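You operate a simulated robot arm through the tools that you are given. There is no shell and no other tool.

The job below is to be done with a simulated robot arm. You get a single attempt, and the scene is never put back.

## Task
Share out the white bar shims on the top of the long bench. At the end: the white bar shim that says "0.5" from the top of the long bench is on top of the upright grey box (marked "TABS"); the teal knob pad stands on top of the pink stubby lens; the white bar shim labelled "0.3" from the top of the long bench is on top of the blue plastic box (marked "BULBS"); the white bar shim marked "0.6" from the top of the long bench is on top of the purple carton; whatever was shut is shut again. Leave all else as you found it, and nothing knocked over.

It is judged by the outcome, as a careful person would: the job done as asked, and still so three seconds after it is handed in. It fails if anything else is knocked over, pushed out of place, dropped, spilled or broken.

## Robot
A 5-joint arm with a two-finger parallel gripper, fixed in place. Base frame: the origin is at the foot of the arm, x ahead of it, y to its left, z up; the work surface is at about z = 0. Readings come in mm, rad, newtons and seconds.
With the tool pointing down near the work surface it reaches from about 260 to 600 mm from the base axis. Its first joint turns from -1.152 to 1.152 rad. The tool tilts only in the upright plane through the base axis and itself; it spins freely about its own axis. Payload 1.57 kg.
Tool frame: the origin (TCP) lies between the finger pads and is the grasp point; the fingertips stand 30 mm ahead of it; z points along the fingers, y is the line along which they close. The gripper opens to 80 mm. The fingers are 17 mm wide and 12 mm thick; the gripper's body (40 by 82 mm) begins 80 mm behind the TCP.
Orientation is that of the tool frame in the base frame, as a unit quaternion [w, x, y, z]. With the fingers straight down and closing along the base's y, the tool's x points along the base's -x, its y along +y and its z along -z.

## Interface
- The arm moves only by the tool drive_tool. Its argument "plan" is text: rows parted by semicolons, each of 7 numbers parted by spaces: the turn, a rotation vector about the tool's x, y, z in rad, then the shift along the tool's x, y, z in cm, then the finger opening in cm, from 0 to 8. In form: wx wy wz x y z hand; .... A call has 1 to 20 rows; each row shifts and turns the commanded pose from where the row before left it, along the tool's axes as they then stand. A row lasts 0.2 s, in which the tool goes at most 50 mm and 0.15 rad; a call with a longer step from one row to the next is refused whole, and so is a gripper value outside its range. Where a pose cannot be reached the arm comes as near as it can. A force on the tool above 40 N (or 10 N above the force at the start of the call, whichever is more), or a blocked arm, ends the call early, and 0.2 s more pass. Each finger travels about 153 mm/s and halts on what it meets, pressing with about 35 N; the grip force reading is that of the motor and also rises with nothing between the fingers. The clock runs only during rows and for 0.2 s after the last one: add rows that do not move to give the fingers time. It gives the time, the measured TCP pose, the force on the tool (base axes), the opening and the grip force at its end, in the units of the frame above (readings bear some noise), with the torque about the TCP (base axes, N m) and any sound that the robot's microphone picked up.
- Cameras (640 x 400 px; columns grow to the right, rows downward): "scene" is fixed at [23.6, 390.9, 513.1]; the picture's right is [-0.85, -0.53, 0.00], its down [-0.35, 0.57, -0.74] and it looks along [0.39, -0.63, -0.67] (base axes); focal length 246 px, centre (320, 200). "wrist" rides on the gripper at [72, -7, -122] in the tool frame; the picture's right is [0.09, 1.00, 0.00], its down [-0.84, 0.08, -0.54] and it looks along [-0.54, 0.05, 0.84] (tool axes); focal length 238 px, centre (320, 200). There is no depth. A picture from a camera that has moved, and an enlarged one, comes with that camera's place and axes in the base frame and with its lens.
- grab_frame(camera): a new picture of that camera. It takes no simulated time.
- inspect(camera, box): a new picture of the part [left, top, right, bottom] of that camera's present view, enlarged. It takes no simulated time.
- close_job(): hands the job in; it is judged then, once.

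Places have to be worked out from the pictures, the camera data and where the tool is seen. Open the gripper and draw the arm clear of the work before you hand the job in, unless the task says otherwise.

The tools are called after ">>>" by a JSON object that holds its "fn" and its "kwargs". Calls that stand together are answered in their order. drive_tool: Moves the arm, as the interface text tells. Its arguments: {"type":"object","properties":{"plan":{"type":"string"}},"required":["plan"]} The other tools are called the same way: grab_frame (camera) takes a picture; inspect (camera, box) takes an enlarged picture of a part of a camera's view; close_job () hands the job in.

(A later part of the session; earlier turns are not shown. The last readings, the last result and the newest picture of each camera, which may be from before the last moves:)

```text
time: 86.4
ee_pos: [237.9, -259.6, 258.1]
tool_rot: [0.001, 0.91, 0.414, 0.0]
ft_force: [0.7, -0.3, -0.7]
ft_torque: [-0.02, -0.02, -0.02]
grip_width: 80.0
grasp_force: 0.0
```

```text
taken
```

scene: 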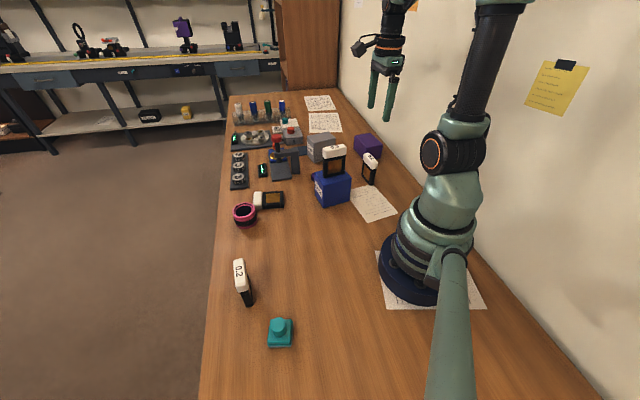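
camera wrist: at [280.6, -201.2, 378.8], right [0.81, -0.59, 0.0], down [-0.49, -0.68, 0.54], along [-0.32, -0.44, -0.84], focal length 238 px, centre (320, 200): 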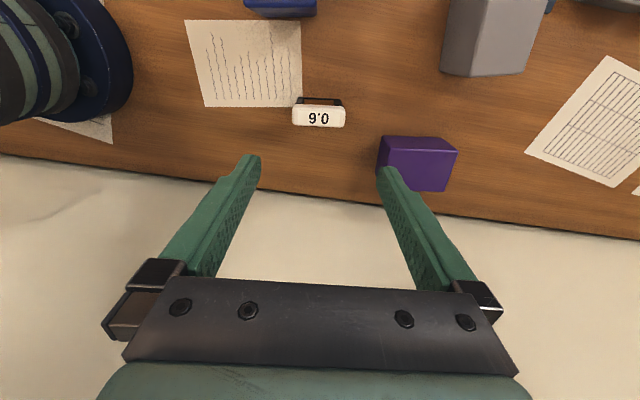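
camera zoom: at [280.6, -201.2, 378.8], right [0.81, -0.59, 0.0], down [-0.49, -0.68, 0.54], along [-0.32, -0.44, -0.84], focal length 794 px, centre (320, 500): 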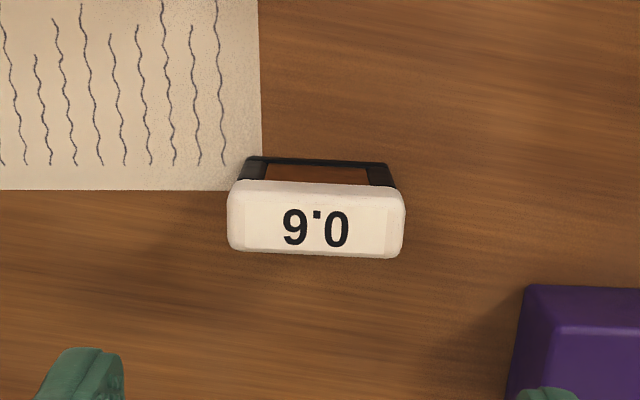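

0.6 is almost perfectly centred and square. Descending to z≈126 with a 1.5 mm correction.

>>> {"fn": "drive_tool", "kwargs": {"plan": "0 0 0 0 -0.15 3.3 7.8; 0 0 0 0 0 3.3 7.8; 0 0 0 0 0 3.3 7.8; 0 0 0 0 0 3.3 7.8; 0 0 0 0 0 0 7.8"}}

>>> {"fn": "grab_frame", "kwargs": {"camera": "wrist"}}

>>> {"fn": "inspect", "kwargs": {"camera": "scene", "box": [310, 90, 420, 200]}}

```text
time: 87.6
ee_pos: [238.3, -259.7, 125.9]
tool_rot: [0.0, 0.91, 0.415, 0.0]
ft_force: [0.3, -1.1, 1.0]
ft_torque: [-0.01, 0.02, 0.0]
grip_width: 77.9
grasp_force: 0.1
```

```text
taken
camera wrist: at [279.1, -200.6, 246.3], right [0.81, -0.58, 0.0], down [-0.49, -0.68, 0.54], along [-0.32, -0.44, -0.84], focal length 238 px, centre (320, 200)
```

wrist: 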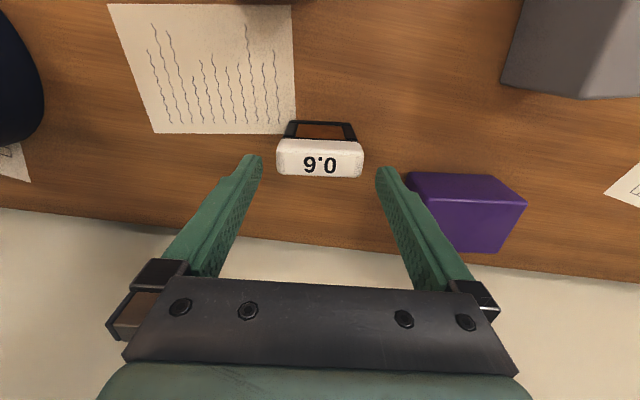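

```text
3.64 times, centred on (365, 145) of scene
camera zoom: at [23.6, 390.9, 513.1], right [-0.85, -0.53, 0.0], down [-0.35, 0.57, -0.74], along [0.39, -0.63, -0.67], focal length 895 px, centre (156, 400)
```

zoom: 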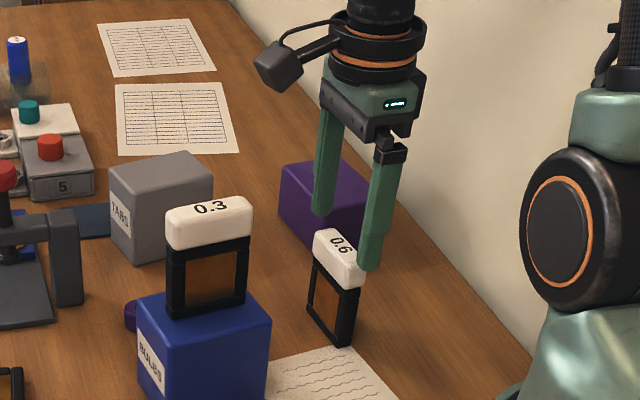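

Centred. The camera head keeps roughly 25 mm from 0.3. Descending to z≈50 and closing on the frame.

>>> {"fn": "drive_tool", "kwargs": {"plan": "0 0 0 0 0 2 7.8; 0 0 0 0 0 2 7.8; 0 0 0 0 0 2 7.8; 0 0 0 0 0 1.6 7.8; 0 0 0 0 0 0 7.4; 0 0 0 0 0 0 7; 0 0 0 0 0 0 6.5; 0 0 0 0 0 0 5; 0 0 0 0 0 0 4; 0 0 0 0 0 0 4"}}

>>> {"fn": "grab_frame", "kwargs": {"camera": "wrist"}}

>>> {"fn": "inspect", "kwargs": {"camera": "scene", "box": [310, 90, 420, 200]}}

```text
time: 89.8
ee_pos: [236.9, -259.8, 49.1]
tool_rot: [0.001, 0.91, 0.415, 0.0]
ft_force: [-0.3, 0.4, -1.2]
ft_torque: [-0.01, 0.0, -0.01]
grip_width: 64.1
grasp_force: 35.2
```

```text
taken
camera wrist: at [279.5, -199.9, 170.9], right [0.81, -0.58, 0.0], down [-0.49, -0.68, 0.54], along [-0.32, -0.44, -0.84], focal length 238 px, centre (320, 200)
```

wrist: 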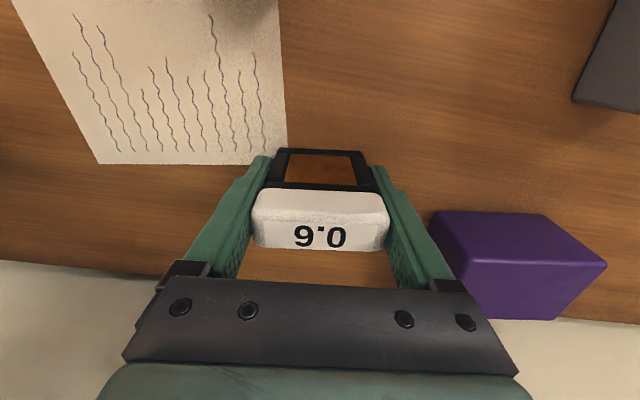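

```text
3.64 times, centred on (365, 145) of scene
camera zoom: at [23.6, 390.9, 513.1], right [-0.85, -0.53, 0.0], down [-0.35, 0.57, -0.74], along [0.39, -0.63, -0.67], focal length 895 px, centre (156, 400)
```

zoom: 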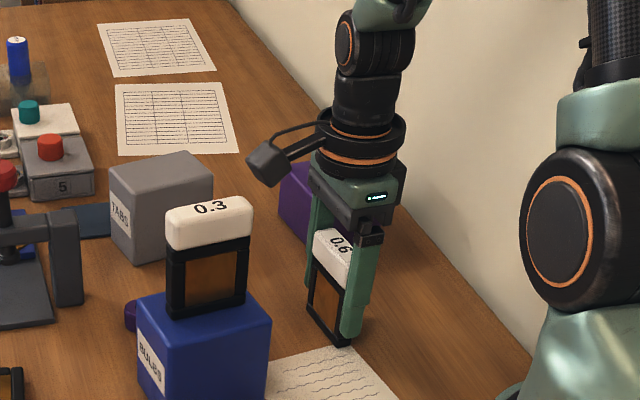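

Gripped at 64 mm. Lifting slowly and checking.

>>> {"fn": "drive_tool", "kwargs": {"plan": "0 0 0 0 0 -0.8 4; 0 0 0 0 0 -1.5 4; 0 0 0 0 0 -2 4; 0 0 0 0 0 -2 4; 0 0 0 0 0 -2 4; 0 0 0 0 0 -2 4; 0 0 0 0 0 -1.5 4; 0 0 0 0 0 -0.8 4; 0 0 0 0 0 0 4"}}

>>> {"fn": "grab_frame", "kwargs": {"camera": "wrist"}}

>>> {"fn": "inspect", "kwargs": {"camera": "wrist", "box": [370, 100, 530, 240]}}

```text
time: 91.8
ee_pos: [236.1, -259.8, 176.1]
tool_rot: [0.0, 0.91, 0.415, 0.0]
ft_force: [-0.2, -0.8, -0.7]
ft_torque: [0.04, 0.04, 0.0]
grip_width: 63.9
grasp_force: 34.7
```

```text
taken
camera wrist: at [279.1, -200.3, 296.8], right [0.81, -0.58, 0.0], down [-0.49, -0.68, 0.54], along [-0.32, -0.44, -0.84], focal length 238 px, centre (320, 200)
```

wrist: 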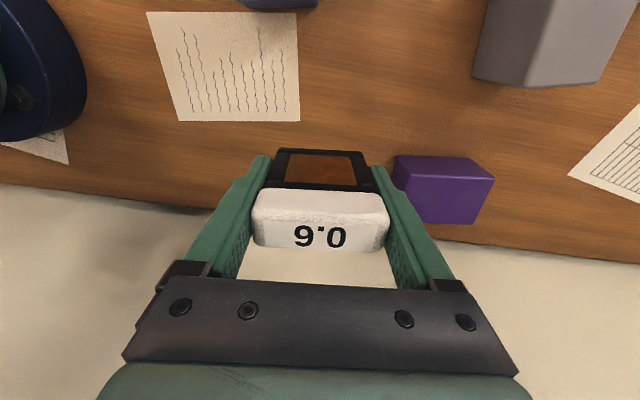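

```text
2.86 times, centred on (450, 170) of wrist
camera zoom: at [279.1, -200.3, 296.8], right [0.81, -0.58, 0.0], down [-0.49, -0.68, 0.54], along [-0.32, -0.44, -0.84], focal length 681 px, centre (-51, 286)
```

zoom: 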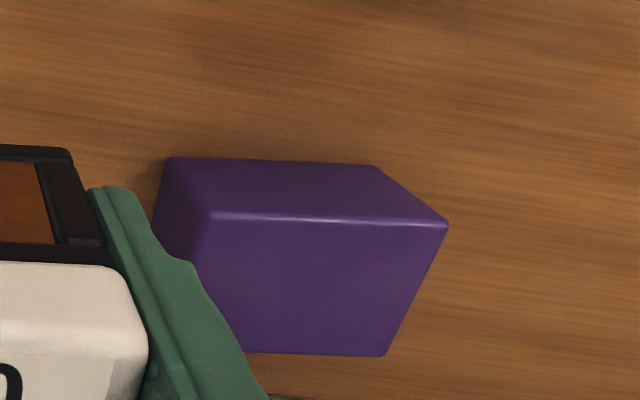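

Held well. Both cameras agree on the purple carton: top centre ≈(308,-414), z≈60, long axis θ≈2.23. Carrying slowly over it.

>>> {"fn": "drive_tool", "kwargs": {"plan": "0 0 0 -0.204 0.457 0 4; 0 0 0 -0.408 0.913 0 4; 0 0 0 -0.817 1.826 0 4; 0 0 0 -0.817 1.826 0 4; 0 0 0 -0.817 1.826 0 4; 0 0 0 -0.817 1.826 0 4; 0 0 0 -0.817 1.826 0 4; 0 0 0 -0.817 1.826 0 4; 0 0 0 -0.694 1.552 0 4; 0 0 0 -0.49 1.096 0 4; 0 0 0 -0.245 0.548 0 4; 0 0 -0.055 0 0 0 4; 0 0 0 0 0 0 4"}}

>>> {"fn": "grab_frame", "kwargs": {"camera": "wrist"}}

>>> {"fn": "inspect", "kwargs": {"camera": "scene", "box": [300, 60, 420, 180]}}

```text
time: 94.6
ee_pos: [309.4, -411.9, 175.8]
tool_rot: [0.0, 0.898, 0.44, 0.0]
ft_force: [0.3, 0.6, -1.0]
ft_torque: [0.01, -0.01, -0.01]
grip_width: 63.8
grasp_force: 34.5
```

```text
taken
camera wrist: at [347.6, -352.5, 296.6], right [0.84, -0.54, 0.0], down [-0.45, -0.71, 0.54], along [-0.29, -0.46, -0.84], focal length 238 px, centre (320, 200)
```

wrist: 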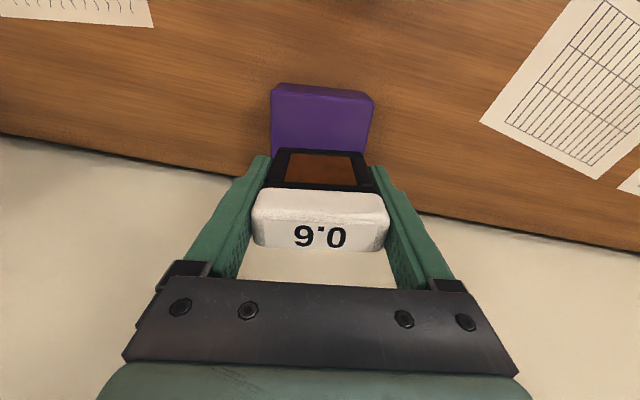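

```text
3.33 times, centred on (360, 120) of scene
camera zoom: at [23.7, 390.9, 513.1], right [-0.85, -0.53, 0.0], down [-0.35, 0.57, -0.74], along [0.39, -0.63, -0.67], focal length 821 px, centre (187, 467)
```

zoom: 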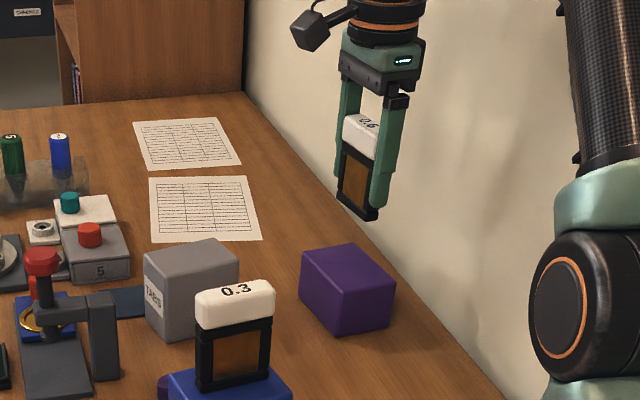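

Positioned over the carton. Lowering 5.5 cm, then small steps to contact.

>>> {"fn": "drive_tool", "kwargs": {"plan": "0 0 0 0 0 1 4; 0 0 0 0 0 1.5 4; 0 0 0 0 0 1.5 4; 0 0 0 0 0 1 4; 0 0 0 0 0 0.5 4; 0 0 0 0 0 0 4"}}

>>> {"fn": "grab_frame", "kwargs": {"camera": "wrist"}}

>>> {"fn": "inspect", "kwargs": {"camera": "scene", "box": [320, 80, 410, 170]}}

```text
time: 96.0
ee_pos: [307.3, -412.3, 120.7]
tool_rot: [0.001, 0.898, 0.439, 0.0]
ft_force: [-0.9, 0.1, -1.7]
ft_torque: [-0.02, 0.0, -0.02]
grip_width: 63.7
grasp_force: 35.1
```

```text
taken
camera wrist: at [347.0, -352.6, 241.2], right [0.84, -0.54, 0.0], down [-0.45, -0.71, 0.54], along [-0.29, -0.46, -0.84], focal length 238 px, centre (320, 200)
```

wrist: 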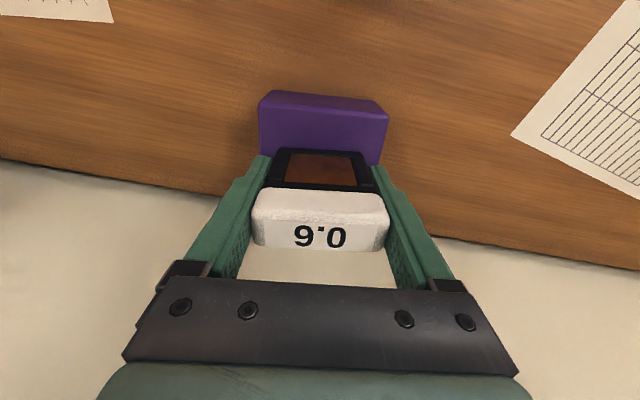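

```text
4.44 times, centred on (365, 125) of scene
camera zoom: at [23.6, 390.9, 513.1], right [-0.85, -0.53, 0.0], down [-0.35, 0.57, -0.74], along [0.39, -0.63, -0.67], focal length 1094 px, centre (120, 533)
```

zoom: 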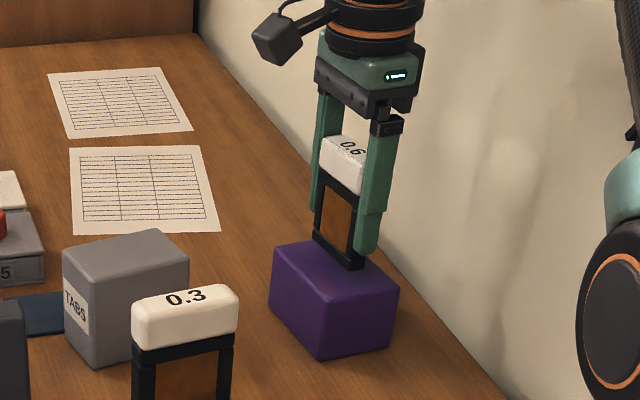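

About 10 mm above. Small steps.

>>> {"fn": "drive_tool", "kwargs": {"plan": "0 0 0 0 0 0.25 4; 0 0 0 0 0 0.2 4; 0 0 0 0 0 0.15 4; 0 0 0 0 0 0 4"}}

>>> {"fn": "inspect", "kwargs": {"camera": "scene", "box": [330, 100, 400, 170]}}

```text
time: 97.0
ee_pos: [307.9, -412.9, 116.2]
tool_rot: [0.0, 0.898, 0.439, 0.0]
ft_force: [-0.1, -0.1, -0.8]
ft_torque: [0.03, 0.0, -0.01]
grip_width: 63.6
grasp_force: 35.3
```

```text
5.71 times, centred on (365, 135) of scene
camera zoom: at [23.6, 390.9, 513.1], right [-0.85, -0.53, 0.0], down [-0.35, 0.57, -0.74], along [0.39, -0.63, -0.67], focal length 1407 px, centre (63, 571)
```

zoom: 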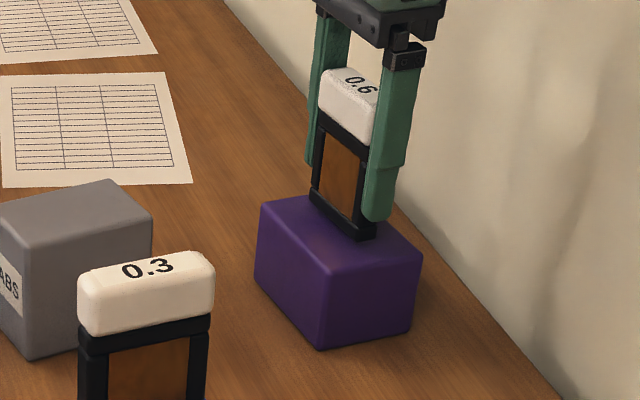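

Still a few mm above and slightly toward the back of the carton top; nudging 4 mm forward and stepping down.

>>> {"fn": "drive_tool", "kwargs": {"plan": "0 0 0 0.4 0 0 4; 0 0 0 0 0 0.2 4; 0 0 0 0 0 0.15 4; 0 0 0 0 0 0 4"}}

>>> {"fn": "inspect", "kwargs": {"camera": "scene", "box": [330, 100, 400, 170]}}

```text
time: 98.0
ee_pos: [309.5, -410.0, 111.5]
tool_rot: [0.0, 0.898, 0.439, 0.0]
ft_force: [-0.1, 0.2, -0.5]
ft_torque: [-0.04, 0.01, 0.02]
grip_width: 63.6
grasp_force: 35.0
```

```text
5.71 times, centred on (365, 135) of scene
camera zoom: at [23.6, 390.9, 513.1], right [-0.85, -0.53, 0.0], down [-0.35, 0.57, -0.74], along [0.39, -0.63, -0.67], focal length 1407 px, centre (63, 571)
```

zoom: 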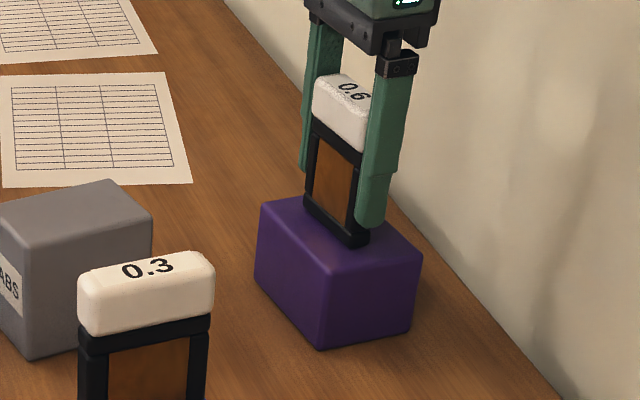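

Still free at z≈111.5. Continuing 1–1.5 mm at a time.

>>> {"fn": "drive_tool", "kwargs": {"plan": "0 0 0 0 0 0.12 4; 0 0 0 0 0 0.1 4; 0 0 0 0 0 0 4"}}

```text
time: 98.8
ee_pos: [310.4, -409.8, 109.0]
tool_rot: [0.0, 0.899, 0.439, 0.0]
ft_force: [-1.7, 0.2, 6.1]
ft_torque: [0.08, 0.16, 0.02]
grip_width: 63.6
grasp_force: 35.5
```

Contact at z≈109 with 6 N. Releasing gradually.

>>> {"fn": "drive_tool", "kwargs": {"plan": "0 0 0 0 0 0 6; 0 0 0 0 0 0 6.5; 0 0 0 0 0 0 6.8; 0 0 0 0 0 0 7.2; 0 0 0 0 0 0 7.6; 0 0 0 0 0 0 8; 0 0 0 0 0 0 8"}}

>>> {"fn": "inspect", "kwargs": {"camera": "scene", "box": [330, 100, 400, 170]}}

>>> {"fn": "grab_frame", "kwargs": {"camera": "wrist"}}

```text
time: 100.4
ee_pos: [311.5, -409.0, 108.1]
tool_rot: [0.0, 0.898, 0.439, -0.001]
ft_force: [-0.5, -0.5, -0.7]
ft_torque: [0.02, -0.01, -0.03]
grip_width: 80.2
grasp_force: 0.0
```

```text
5.71 times, centred on (365, 135) of scene
camera zoom: at [23.6, 390.9, 513.1], right [-0.85, -0.53, 0.0], down [-0.35, 0.57, -0.74], along [0.39, -0.63, -0.67], focal length 1407 px, centre (63, 571)
```

zoom: 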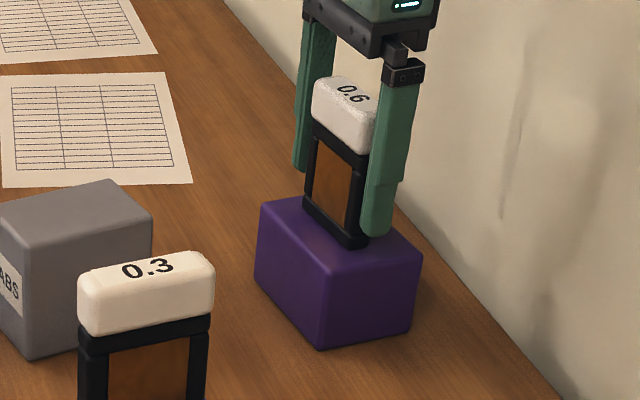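

```text
taken
camera wrist: at [349.9, -349.2, 230.4], right [0.84, -0.54, 0.0], down [-0.45, -0.71, 0.54], along [-0.29, -0.46, -0.84], focal length 238 px, centre (320, 200)
```

wrist: 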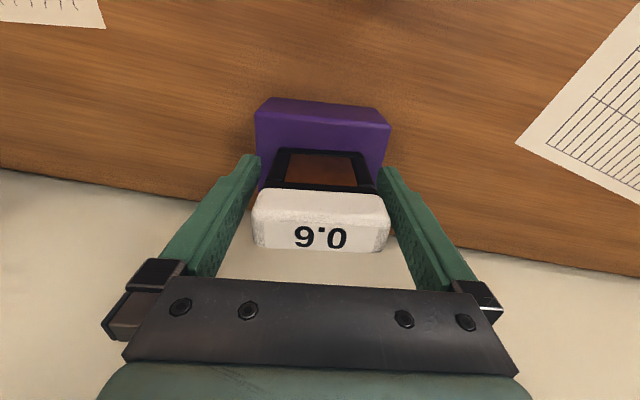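

0.6 stands on the purple carton. Rising straight up to clear it.

>>> {"fn": "drive_tool", "kwargs": {"plan": "0 0 0 0 0 -1 8; 0 0 0 0 0 -2 8; 0 0 0 0 0 -3 8; 0 0 0 0 0 -3 8; 0 0 0 0 0 -3 8; 0 0 0 0 0 -3 8; 0 0 0 0 0 0 8"}}

>>> {"fn": "grab_frame", "kwargs": {"camera": "scene"}}

>>> {"fn": "grab_frame", "kwargs": {"camera": "wrist"}}

```text
time: 102.0
ee_pos: [309.8, -408.4, 261.1]
tool_rot: [0.0, 0.898, 0.439, 0.0]
ft_force: [0.4, -0.1, 0.0]
ft_torque: [-0.01, -0.01, 0.0]
grip_width: 79.9
grasp_force: 0.2
```

```text
taken
```

scene: 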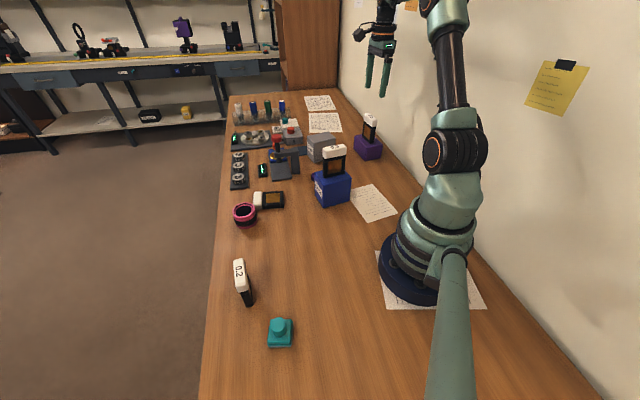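

```text
taken
camera wrist: at [349.7, -349.7, 381.5], right [0.84, -0.54, 0.0], down [-0.45, -0.71, 0.54], along [-0.29, -0.46, -0.84], focal length 238 px, centre (320, 200)
```

wrist: 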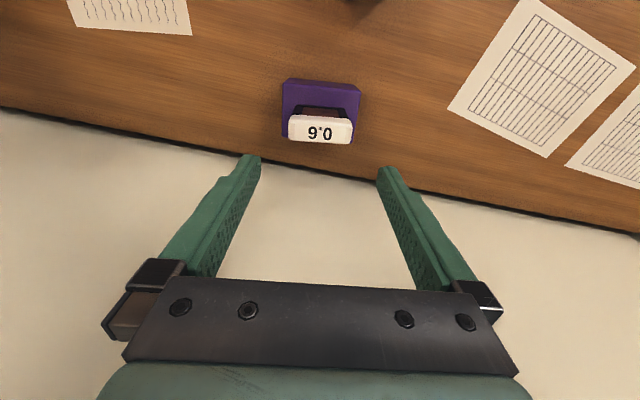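

0.6 is done. Now 0.5, lying near (438,-7): moving high across to it, then turning so that x_t points opposite to its cap direction.

>>> {"fn": "drive_tool", "kwargs": {"plan": "0 0 0 2 -0.73 0 8; 0 0 0 3.957 -1.45 0 8; 0 0 0 3.957 -1.45 0 8; 0 0 0 3.957 -1.45 0 8; 0 0 0 3.957 -1.45 0 8; 0 0 0 3.957 -1.45 0 8; 0 0 0 3.957 -1.45 0 8; 0 0 0 3.957 -1.45 0 8; 0 0 0 3.957 -1.45 0 8; 0 0 0 3.957 -1.45 0 8; 0 0 0 1.957 -0.72 0 8; 0 0 0 0 0 0 8"}}

>>> {"fn": "drive_tool", "kwargs": {"plan": "0 0 -0.146 0 0 0 8; 0 0 -0.146 0 0 0 8; 0 0 -0.146 0 0 0 8; 0 0 -0.146 0 0 0 8; 0 0 -0.146 0 0 0 8; 0 0 -0.146 0 0 0 8; 0 0 -0.146 0 0 0 8; 0 0 -0.146 0 0 0 8; 0 0 -0.146 0 0 0 8; 0 0 -0.146 0 0 0 8; 0 0 -0.146 0 0 0 8; 0 0 -0.146 0 0 0 8; 0 0 -0.146 0 0 0 8; 0 0 -0.146 0 0 0 8; 0 0 -0.146 0 0 0 8; 0 0 -0.146 0 0 0 8; 0 0 -0.146 0 0 0 8; 0 0 -0.146 0 0 0 8; 0 0 -0.146 0 0 0 8; 0 0 -0.146 0 0 0 8"}}

>>> {"fn": "grab_frame", "kwargs": {"camera": "wrist"}}

>>> {"fn": "inspect", "kwargs": {"camera": "wrist", "box": [230, 40, 410, 180]}}

>>> {"fn": "grab_frame", "kwargs": {"camera": "scene"}}

```text
time: 104.6
ee_pos: [438.7, -6.3, 259.5]
tool_rot: [0.0, 0.899, 0.439, 0.0]
ft_force: [1.7, -0.3, 0.8]
ft_torque: [0.0, 0.03, -0.03]
grip_width: 80.4
grasp_force: 0.1
```

```text
time: 108.8
ee_pos: [438.8, -7.7, 259.8]
tool_rot: [0.0, -0.34, 0.941, 0.0]
ft_force: [0.1, -0.3, -0.2]
ft_torque: [0.04, 0.02, -0.01]
grip_width: 80.1
grasp_force: 0.1
```

```text
taken
camera wrist: at [388.5, -59.4, 380.1], right [-0.71, 0.71, 0.0], down [0.59, 0.59, 0.54], along [0.38, 0.38, -0.84], focal length 238 px, centre (320, 200)
```

wrist: 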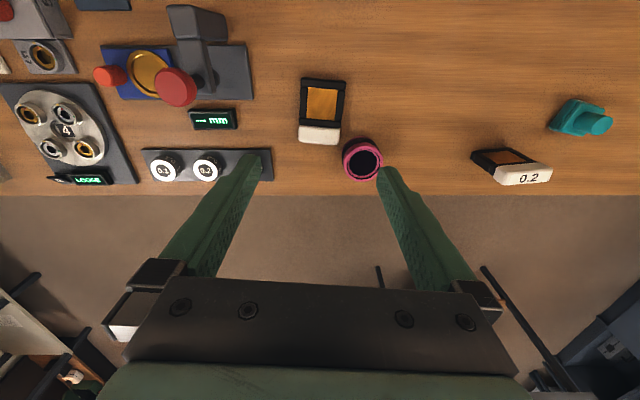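

```text
2.86 times, centred on (320, 110) of wrist
camera zoom: at [388.5, -59.4, 380.1], right [-0.71, 0.71, 0.0], down [0.59, 0.59, 0.54], along [0.38, 0.38, -0.84], focal length 681 px, centre (320, 457)
```

zoom: 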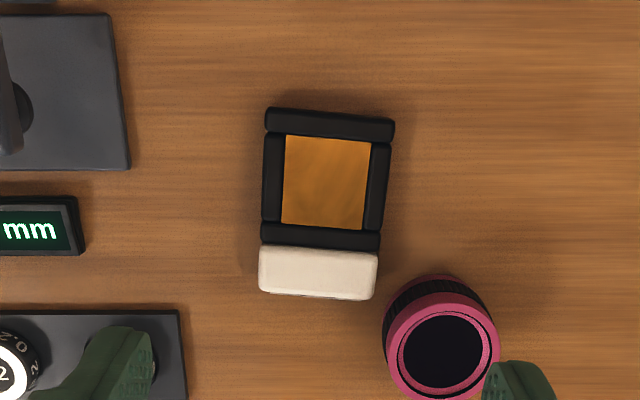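

```text
taken
```

scene: 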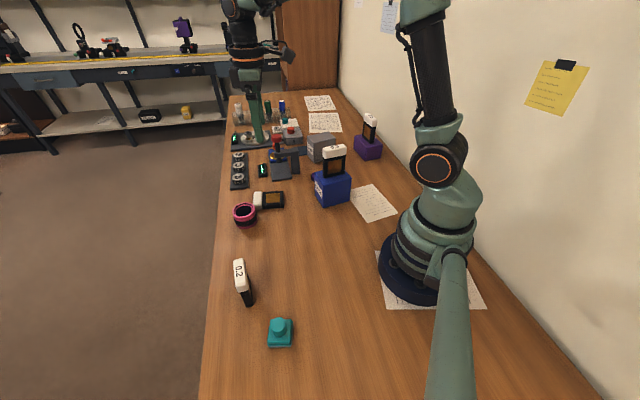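

0.5 lies square to the tool (within 0.01 rad) with room on both sides. Descending to z≈80 with small corrections to check.

>>> {"fn": "drive_tool", "kwargs": {"plan": "0 0 0 0.2 0.15 3.6 7.8; 0 0 0 0 0 3.6 7.8; 0 0 0 0 0 3.6 7.8; 0 0 0 0 0 3.6 7.8; 0 0 0 0 0 3.6 7.8; 0 0 0 0 0 0 7.6"}}

>>> {"fn": "grab_frame", "kwargs": {"camera": "wrist"}}

>>> {"fn": "inspect", "kwargs": {"camera": "scene", "box": [215, 140, 325, 240]}}

```text
time: 110.2
ee_pos: [436.0, -9.5, 78.2]
tool_rot: [0.0, -0.339, 0.941, -0.001]
ft_force: [-0.2, 0.2, 0.8]
ft_torque: [0.02, -0.02, 0.01]
grip_width: 76.0
grasp_force: 0.0
```

```text
taken
camera wrist: at [385.2, -59.6, 200.2], right [-0.7, 0.71, 0.0], down [0.6, 0.59, 0.54], along [0.39, 0.38, -0.84], focal length 238 px, centre (320, 200)
```

wrist: 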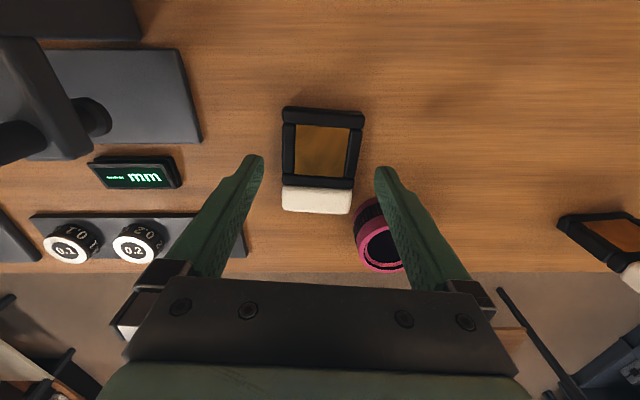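

```text
4.00 times, centred on (270, 190) of scene
camera zoom: at [23.6, 390.9, 513.1], right [-0.85, -0.53, 0.0], down [-0.35, 0.57, -0.74], along [0.39, -0.63, -0.67], focal length 985 px, centre (520, 240)
```

zoom: 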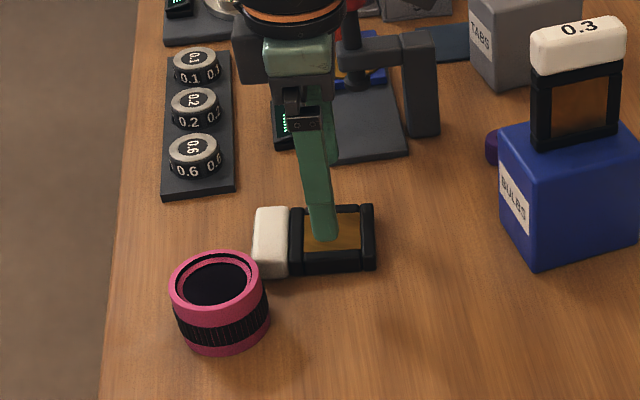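

Centred on the window (322,150) vs predicted (321,152). Descending and closing.

>>> {"fn": "drive_tool", "kwargs": {"plan": "0 0 0 0 0 2.2 7.6; 0 0 0 0 0 2.3 7.6; 0 0 0 0 0 0 7.3; 0 0 0 0 0 0 6.8; 0 0 0 0 0 0 6.3; 0 0 0 0 0 0 5; 0 0 0 0 0 0 4; 0 0 0 0 0 0 4"}}

>>> {"fn": "drive_tool", "kwargs": {"plan": "0 0 0 0 0 -0.8 4; 0 0 0 0 0 -1.5 4; 0 0 0 0 0 -2 4; 0 0 0 0 0 -2 4; 0 0 0 0 0 -2 4; 0 0 0 0 0 -1.5 4; 0 0 0 0 0 0 4"}}

>>> {"fn": "grab_frame", "kwargs": {"camera": "wrist"}}

>>> {"fn": "inspect", "kwargs": {"camera": "scene", "box": [215, 130, 325, 230]}}

```text
time: 112.0
ee_pos: [437.2, -8.4, 35.9]
tool_rot: [0.0, -0.338, 0.941, 0.0]
ft_force: [0.4, -0.8, 0.1]
ft_torque: [0.0, 0.05, -0.02]
grip_width: 63.1
grasp_force: 35.3
```

```text
time: 113.6
ee_pos: [436.6, -9.0, 131.9]
tool_rot: [-0.001, -0.338, 0.941, 0.0]
ft_force: [-0.1, 0.0, -1.1]
ft_torque: [-0.04, 0.02, -0.06]
grip_width: 63.0
grasp_force: 35.2
```

```text
taken
camera wrist: at [386.1, -59.7, 253.4], right [-0.7, 0.71, 0.0], down [0.6, 0.59, 0.54], along [0.38, 0.38, -0.84], focal length 238 px, centre (320, 200)
```

wrist: 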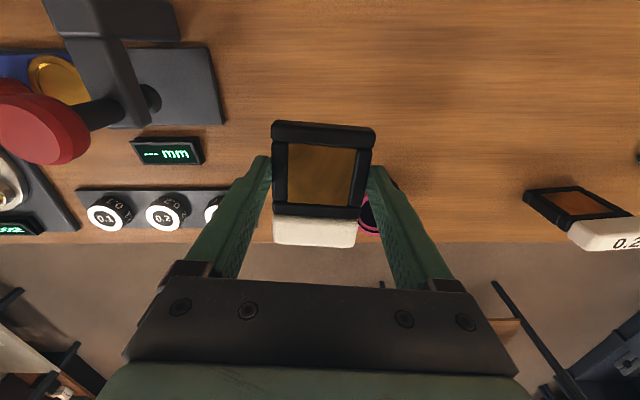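

```text
4.00 times, centred on (270, 180) of scene
camera zoom: at [23.6, 390.9, 513.1], right [-0.85, -0.53, 0.0], down [-0.35, 0.57, -0.74], along [0.39, -0.63, -0.67], focal length 985 px, centre (520, 280)
```

zoom: 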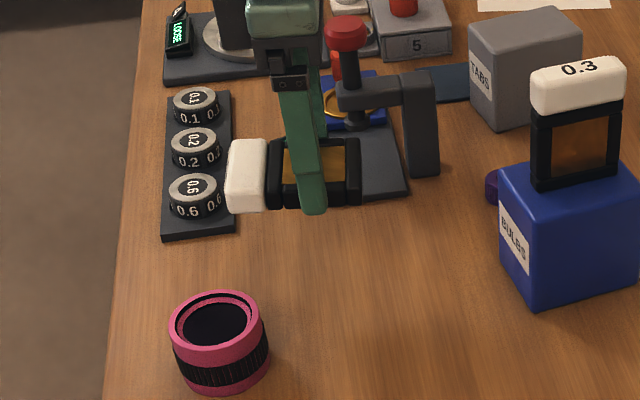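

Held level. Moving it to the free spot near (320,136) and turning so its cap points radially outward.

>>> {"fn": "drive_tool", "kwargs": {"plan": "0 0 0 -0.03 0.5 0 4; 0 0 0 -0.02 1 0 4; 0 0 0 -0.03 2 0 4; 0 0 0 -0.03 2 0 4; 0 0 0 -0.03 2 0 4; 0 0 0 -0.03 2 0 4; 0 0 0 -0.03 2 0 4; 0 0 0 -0.03 2 0 4; 0 0 0 -0.03 2 0 4; 0 0 0 -0.03 1.6 0 4; 0 0 0 0 1 0 4; 0 0 0 0 0.5 0 4; 0 0 0.095 0 0 0 4; 0 0 0.095 0 0 0 4; 0 0 0.095 0 0 0 4; 0 0 0 0 0 0 4"}}

>>> {"fn": "grab_frame", "kwargs": {"camera": "wrist"}}

```text
time: 117.0
ee_pos: [322.4, 136.6, 133.0]
tool_rot: [0.0, -0.2, 0.98, 0.0]
ft_force: [-0.2, 0.7, -0.9]
ft_torque: [0.02, 0.02, -0.02]
grip_width: 63.1
grasp_force: 35.1
```

```text
taken
camera wrist: at [257.9, 102.3, 253.1], right [-0.48, 0.88, 0.0], down [0.74, 0.4, 0.54], along [0.48, 0.26, -0.84], focal length 238 px, centre (320, 200)
```

wrist: 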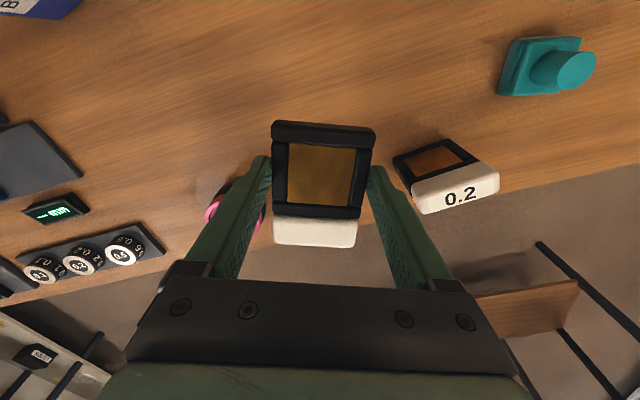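

Aligned radially. Setting it down flat at the same height (z≈36) and releasing.

>>> {"fn": "drive_tool", "kwargs": {"plan": "0 0 0 0 0 2 4; 0 0 0 0 0 2 4; 0 0 0 0 0 2 4; 0 0 0 0 0 2 4; 0 0 0 0 0 1 4; 0 0 0 0 0 0.6 4; 0 0 0 0 0 0 4; 0 0 0 0 0 0 6; 0 0 0 0 0 0 6.6; 0 0 0 0 0 0 7; 0 0 0 0 0 0 7.5; 0 0 0 0 0 0 7.5"}}

>>> {"fn": "grab_frame", "kwargs": {"camera": "wrist"}}

>>> {"fn": "inspect", "kwargs": {"camera": "scene", "box": [215, 180, 325, 280]}}

```text
time: 119.6
ee_pos: [322.0, 137.0, 36.0]
tool_rot: [0.001, -0.201, 0.98, 0.0]
ft_force: [-0.1, 0.0, -1.2]
ft_torque: [-0.01, 0.01, -0.02]
grip_width: 75.1
grasp_force: 0.0
```

```text
taken
camera wrist: at [258.0, 102.6, 157.1], right [-0.48, 0.88, 0.0], down [0.74, 0.4, 0.54], along [0.48, 0.26, -0.84], focal length 238 px, centre (320, 200)
```

wrist: 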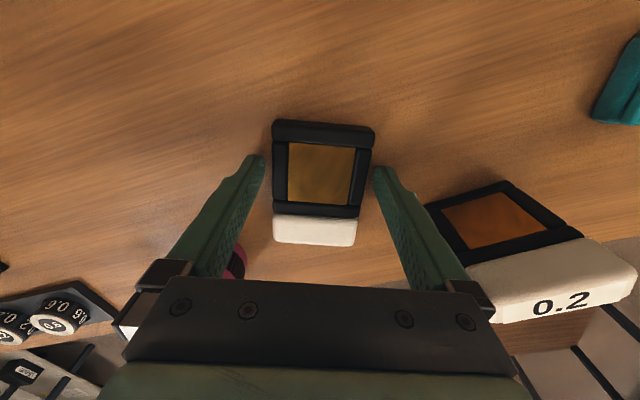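

```text
4.00 times, centred on (270, 230) of scene
camera zoom: at [23.6, 390.9, 513.1], right [-0.85, -0.53, 0.0], down [-0.35, 0.57, -0.74], along [0.39, -0.63, -0.67], focal length 985 px, centre (520, 80)
```

zoom: 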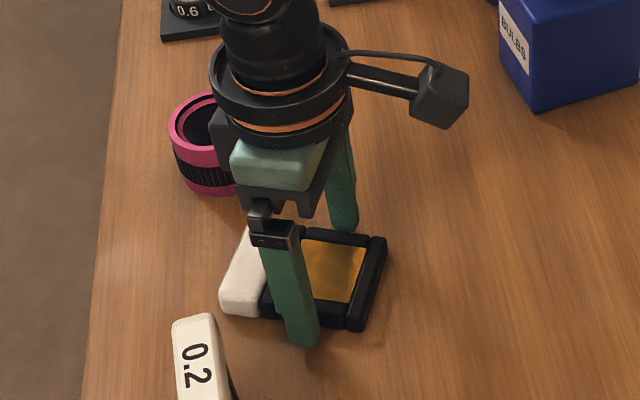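

Released; 0.5 lies flat, cap outward. Lifting, moving outward, and leaning the tool inward 0.8 rad for the regrip.

>>> {"fn": "drive_tool", "kwargs": {"plan": "0 0 0 0 0 -2 7.8; 0 0 0 0 0 -2.25 7.8; 0 0 0 0 0 -2.25 7.8; 0 0 0 -2.6 0 0 7.8; 0 0 0 -2.6 0 0 7.8; 0 0 0 -2.6 0 0 7.8; 0 0.1333 0 0 0 0 7.8; 0 0.1333 0 0 0 0 7.8; 0 0.1333 0 0 0 0 7.8; 0 0.1333 0 0 0 0 7.8; 0 0.1333 0 0 0 0 7.8; 0 0.1333 0 0 0 0 7.8; 0 0 0 0 0 0 7.8"}}

>>> {"fn": "grab_frame", "kwargs": {"camera": "wrist"}}

```text
time: 122.4
ee_pos: [392.5, 168.5, 100.9]
tool_rot: [-0.381, -0.185, 0.902, -0.079]
ft_force: [-0.4, 0.4, 0.7]
ft_torque: [0.02, 0.0, 0.01]
grip_width: 77.8
grasp_force: 0.0
```

```text
taken
camera wrist: at [430.2, 175.9, 236.6], right [-0.45, 0.89, 0.07], down [0.86, 0.45, -0.22], along [-0.23, -0.04, -0.97], focal length 238 px, centre (320, 200)
```

wrist: 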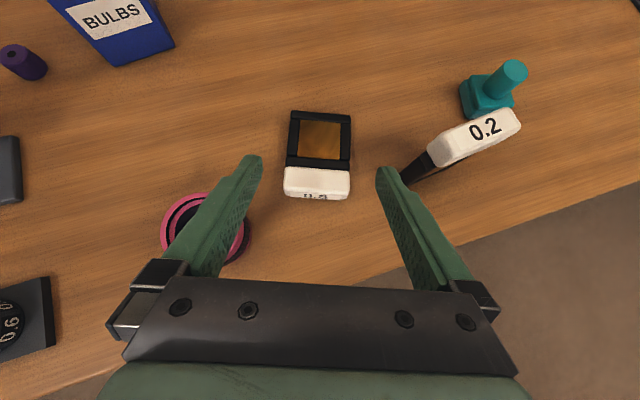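

Same geometry as before. Approaching along the tool axis, then closing.

>>> {"fn": "drive_tool", "kwargs": {"plan": "0 0 0 -0.94 -0.13 1.5 7.8; 0 0 0 0 0 2.2 7.8; 0 0 0 0 0 2.2 7.8; 0 0 0 0 0 1.2 7.8; 0 0 0 0 0 0 7.8"}}

>>> {"fn": "grab_frame", "kwargs": {"camera": "wrist"}}

>>> {"fn": "inspect", "kwargs": {"camera": "scene", "box": [200, 160, 340, 280]}}

```text
time: 123.6
ee_pos: [353.0, 149.5, 45.0]
tool_rot: [-0.381, -0.185, 0.902, -0.077]
ft_force: [0.0, -0.4, -0.9]
ft_torque: [0.01, -0.02, 0.0]
grip_width: 78.0
grasp_force: 0.0
```

```text
taken
camera wrist: at [390.0, 156.4, 180.4], right [-0.45, 0.89, 0.07], down [0.86, 0.45, -0.22], along [-0.23, -0.04, -0.97], focal length 238 px, centre (320, 200)
```

wrist: 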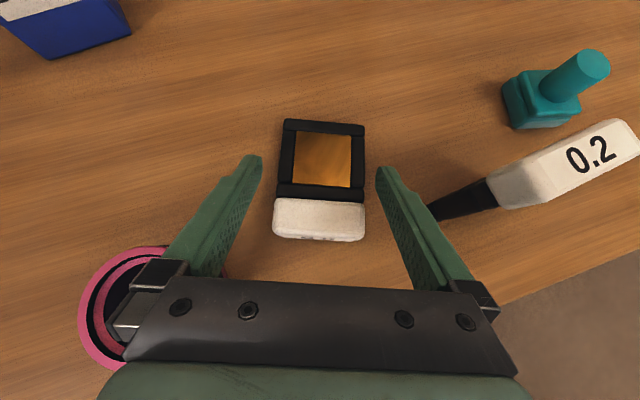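

```text
3.33 times, centred on (270, 220) of scene
camera zoom: at [23.6, 390.9, 513.1], right [-0.85, -0.53, 0.0], down [-0.35, 0.57, -0.74], along [0.39, -0.63, -0.67], focal length 821 px, centre (487, 133)
```

zoom: 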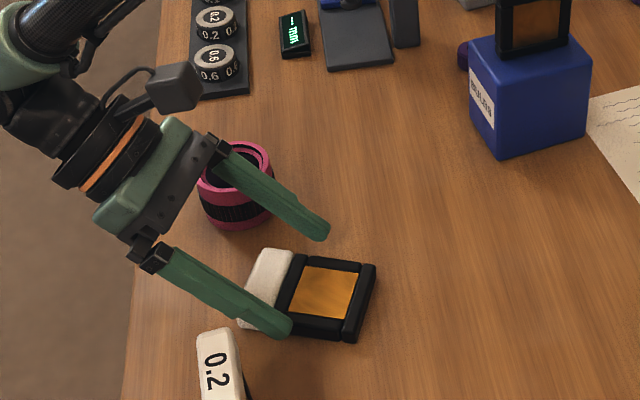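

Finishing the last 22 mm and closing on the side bars.

>>> {"fn": "drive_tool", "kwargs": {"plan": "0 0 0 0 0 1.2 7.8; 0 0 0 0 0 1.0 7.6; 0 0 0 0 0 0 7.2; 0 0 0 0 0 0 6.7; 0 0 0 0 0 0 5.5; 0 0 0 0 0 0 4; 0 0 0 0 0 0 4"}}

>>> {"fn": "grab_frame", "kwargs": {"camera": "wrist"}}

```text
time: 125.2
ee_pos: [338.4, 143.7, 29.3]
tool_rot: [-0.382, -0.184, 0.902, -0.077]
ft_force: [0.3, 0.2, 0.5]
ft_torque: [0.01, -0.01, 0.02]
grip_width: 63.0
grasp_force: 35.2
```

```text
taken
camera wrist: at [375.5, 150.6, 165.2], right [-0.45, 0.89, 0.07], down [0.86, 0.45, -0.22], along [-0.23, -0.04, -0.97], focal length 238 px, centre (320, 200)
```

wrist: 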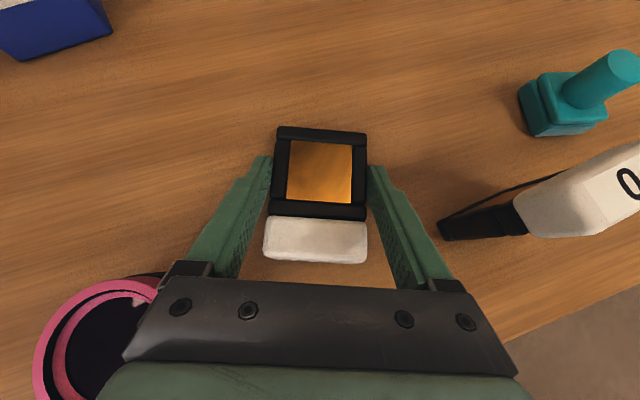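

Grip is identical to the successful one. Lifting and returning the tool to vertical with 0.5 in hand.

>>> {"fn": "drive_tool", "kwargs": {"plan": "0 0 0 0.6 0 -0.58 4; 0 0 0 1.15 0 -1.115 4; 0 0 0 1.15 0 -1.115 4; 0 0 0 1.15 0 -1.115 4; 0 0 0 1.15 0 -1.115 4; 0 0 0 0.6 0 -0.58 4; 0 -0.1333 0 0 0 0 4; 0 -0.1333 0 0 0 0 4; 0 -0.1333 0 0 0 0 4; 0 -0.1333 0 0 0 0 4; 0 -0.1333 0 0 0 0 4; 0 -0.1333 0 0 0 0 4; 0 0 0 0 0 -1 4; 0 0 0 0 0 -2 4; 0 0 0 0 0 -2 4; 0 0 0 0 0 -2 4; 0 0 0 0 0 -2 4; 0 0 0 0 0 -1 4; 0 0 0 0 0 0 4"}}

>>> {"fn": "grab_frame", "kwargs": {"camera": "wrist"}}

>>> {"fn": "inspect", "kwargs": {"camera": "scene", "box": [290, 110, 370, 180]}}

```text
time: 129.2
ee_pos: [337.6, 142.4, 211.1]
tool_rot: [0.0, -0.201, 0.98, 0.0]
ft_force: [-0.1, -0.4, -0.7]
ft_torque: [-0.01, -0.03, 0.0]
grip_width: 63.0
grasp_force: 35.4
```

```text
taken
camera wrist: at [274.2, 107.8, 331.9], right [-0.48, 0.88, 0.0], down [0.74, 0.4, 0.54], along [0.48, 0.26, -0.84], focal length 238 px, centre (320, 200)
```

wrist: 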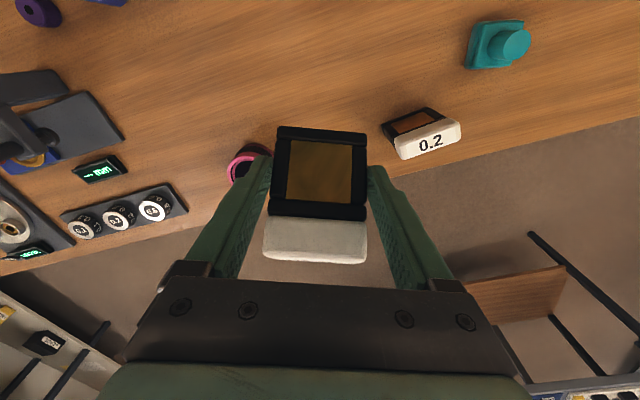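

```text
5.71 times, centred on (330, 145) of scene
camera zoom: at [23.6, 390.9, 513.1], right [-0.85, -0.53, 0.0], down [-0.35, 0.57, -0.74], along [0.39, -0.63, -0.67], focal length 1407 px, centre (263, 514)
```

zoom: 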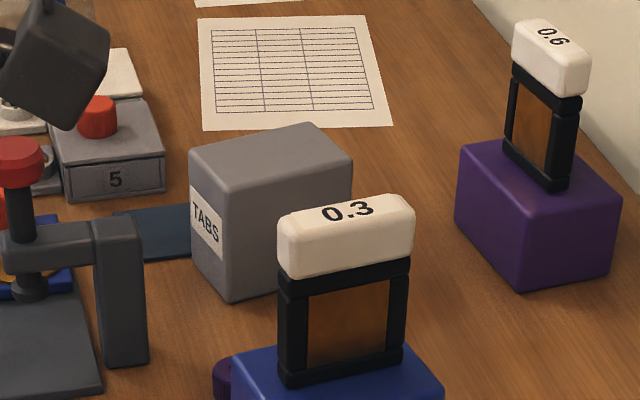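

TABS: top ≈80, centre ≈(450,-309), long axis almost exactly tangential, which suits this grip. Carrying 0.5 there slowly, raised a bit to pass 0.3 safely.

>>> {"fn": "drive_tool", "kwargs": {"plan": "0 0 0 0 0 -1 4; 0 0 0 0 0 -2 4; 0 0 0 0 0 -1 4; 0 0 0 0.114 -0.487 0 4; 0 0 0 0.229 -0.973 0 4; 0 0 0 0.503 -2.141 0 4; 0 0 0 0.503 -2.141 0 4; 0 0 0 0.503 -2.141 0 4; 0 0 0 0.503 -2.141 0 4; 0 0 0 0.503 -2.141 0 4; 0 0 0 0.503 -2.141 0 4; 0 0 0 0.503 -2.141 0 4; 0 0 0 0.503 -2.141 0 4; 0 0 0 0.503 -2.141 0 4; 0 0 0 0.229 -0.973 0 4; 0 0 0 0.114 -0.487 0 4; 0 0 0 0 0 0 4"}}

>>> {"fn": "grab_frame", "kwargs": {"camera": "wrist"}}

```text
time: 132.8
ee_pos: [377.2, -81.0, 250.3]
tool_rot: [-0.001, -0.202, 0.979, 0.0]
ft_force: [-0.4, 0.5, -1.4]
ft_torque: [0.01, 0.01, 0.01]
grip_width: 63.0
grasp_force: 34.9
```

```text
taken
camera wrist: at [314.5, -116.2, 371.6], right [-0.48, 0.88, 0.0], down [0.74, 0.4, 0.54], along [0.48, 0.26, -0.84], focal length 238 px, centre (320, 200)
```

wrist: 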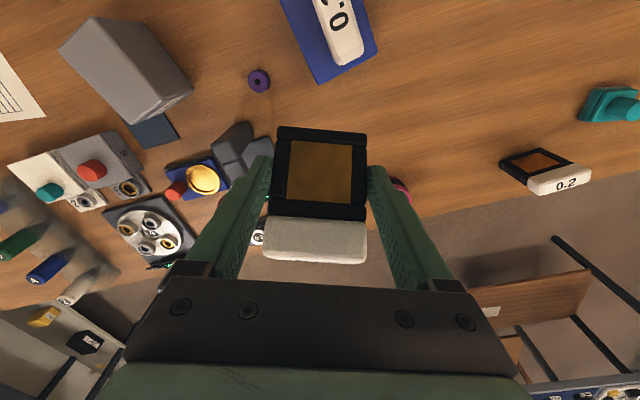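

Held. Zooming on TABS from here before the second leg.

>>> {"fn": "inspect", "kwargs": {"camera": "wrist", "box": [50, 5, 210, 135]}}

>>> {"fn": "drive_tool", "kwargs": {"plan": "0 0 0 0.115 -0.487 0 4; 0 0 0 0.231 -0.973 0 4; 0 0 0 0.508 -2.14 0 4; 0 0 0 0.508 -2.14 0 4; 0 0 0 0.508 -2.14 0 4; 0 0 0 0.508 -2.14 0 4; 0 0 0 0.508 -2.14 0 4; 0 0 0 0.508 -2.14 0 4; 0 0 0 0.508 -2.14 0 4; 0 0 0 0.508 -2.14 0 4; 0 0 0 0.2 -0.9 0 4; 0 0 0.1437 0 0 0 4; 0 0 0.1437 0 0 0 4; 0 0 0.1437 0 0 0 4; 0 0 0.1437 0 0 0 4; 0 0 0.1437 0 0 0 4; 0 0 0.1437 0 0 0 4; 0 0 0.1437 0 0 0 4; 0 0 0 0 0 0 4"}}

>>> {"fn": "grab_frame", "kwargs": {"camera": "wrist"}}

>>> {"fn": "grab_frame", "kwargs": {"camera": "scene"}}

```text
3.08 times, centred on (130, 70) of wrist
camera zoom: at [314.5, -116.2, 371.6], right [-0.48, 0.88, 0.0], down [0.74, 0.4, 0.54], along [0.48, 0.26, -0.84], focal length 733 px, centre (905, 600)
```

zoom: 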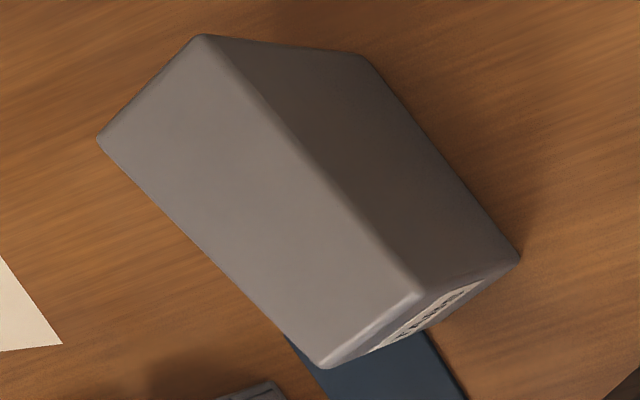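

```text
time: 136.8
ee_pos: [412.8, -278.8, 250.2]
tool_rot: [0.0, 0.297, 0.955, 0.0]
ft_force: [0.0, -0.7, -0.2]
ft_torque: [0.01, 0.02, -0.02]
grip_width: 62.8
grasp_force: 35.1
```

```text
taken
camera wrist: at [349.4, -243.7, 371.5], right [0.49, 0.87, 0.0], down [0.73, -0.41, 0.54], along [0.47, -0.26, -0.84], focal length 238 px, centre (320, 200)
```

wrist: 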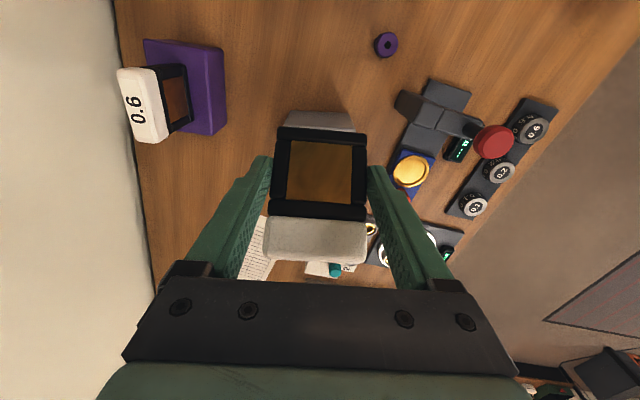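

```text
taken
```

scene: 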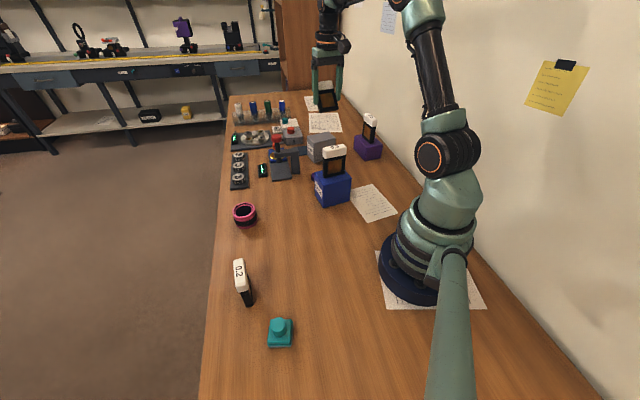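

TABS measures top ≈86, centre ≈(444,-299.5). 0.5 is held above its near side; now leaning outward 0.77 rad to bring the shim upright, still high.

>>> {"fn": "drive_tool", "kwargs": {"plan": "0 -0.1285 0 0 0 0 4; 0 -0.1285 0 0 0 0 4; 0 -0.1285 0 0 0 0 4; 0 -0.1285 0 0 0 0 4; 0 -0.1285 0 0 0 0 4; 0 -0.1285 0 0 0 0 4; 0 0 0 0 0 0 4; 0 0 0 0 0 0 4"}}

>>> {"fn": "grab_frame", "kwargs": {"camera": "scene"}}

>>> {"fn": "inspect", "kwargs": {"camera": "scene", "box": [280, 50, 400, 180]}}

>>> {"fn": "grab_frame", "kwargs": {"camera": "wrist"}}

```text
time: 138.6
ee_pos: [411.0, -278.7, 251.2]
tool_rot: [0.36, 0.273, 0.885, -0.109]
ft_force: [-0.3, 0.0, -0.5]
ft_torque: [0.01, 0.01, 0.01]
grip_width: 63.0
grasp_force: 35.2
```

```text
taken
```

scene: 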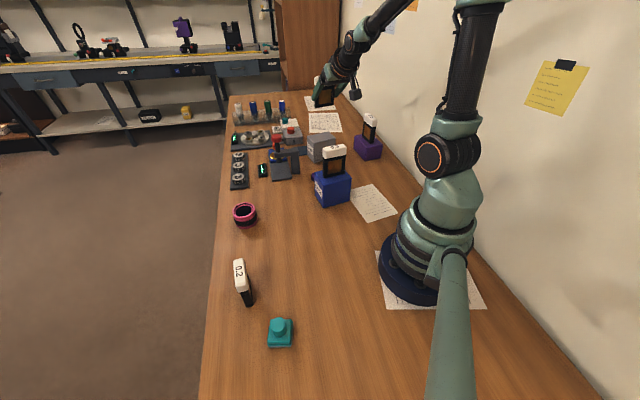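

```text
3.08 times, centred on (340, 115) of scene
camera zoom: at [23.6, 390.9, 513.1], right [-0.85, -0.53, 0.0], down [-0.35, 0.57, -0.74], along [0.39, -0.63, -0.67], focal length 758 px, centre (258, 462)
```

zoom: 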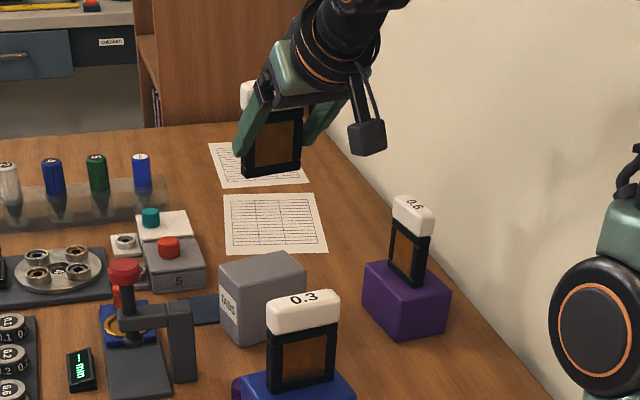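

```text
taken
camera wrist: at [295.4, -207.6, 287.1], right [0.51, 0.86, -0.06], down [0.23, -0.06, 0.97], along [0.83, -0.51, -0.23], focal length 238 px, centre (320, 200)
```

wrist: 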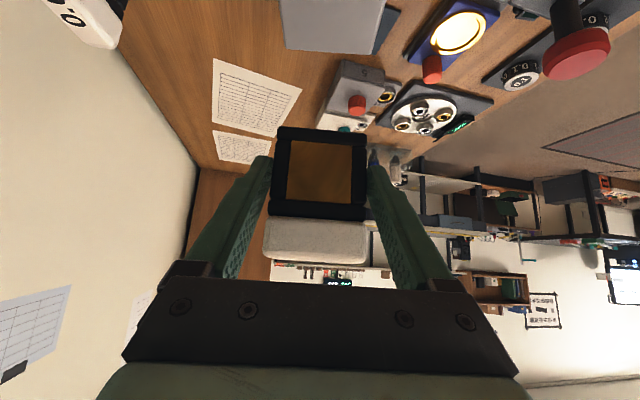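

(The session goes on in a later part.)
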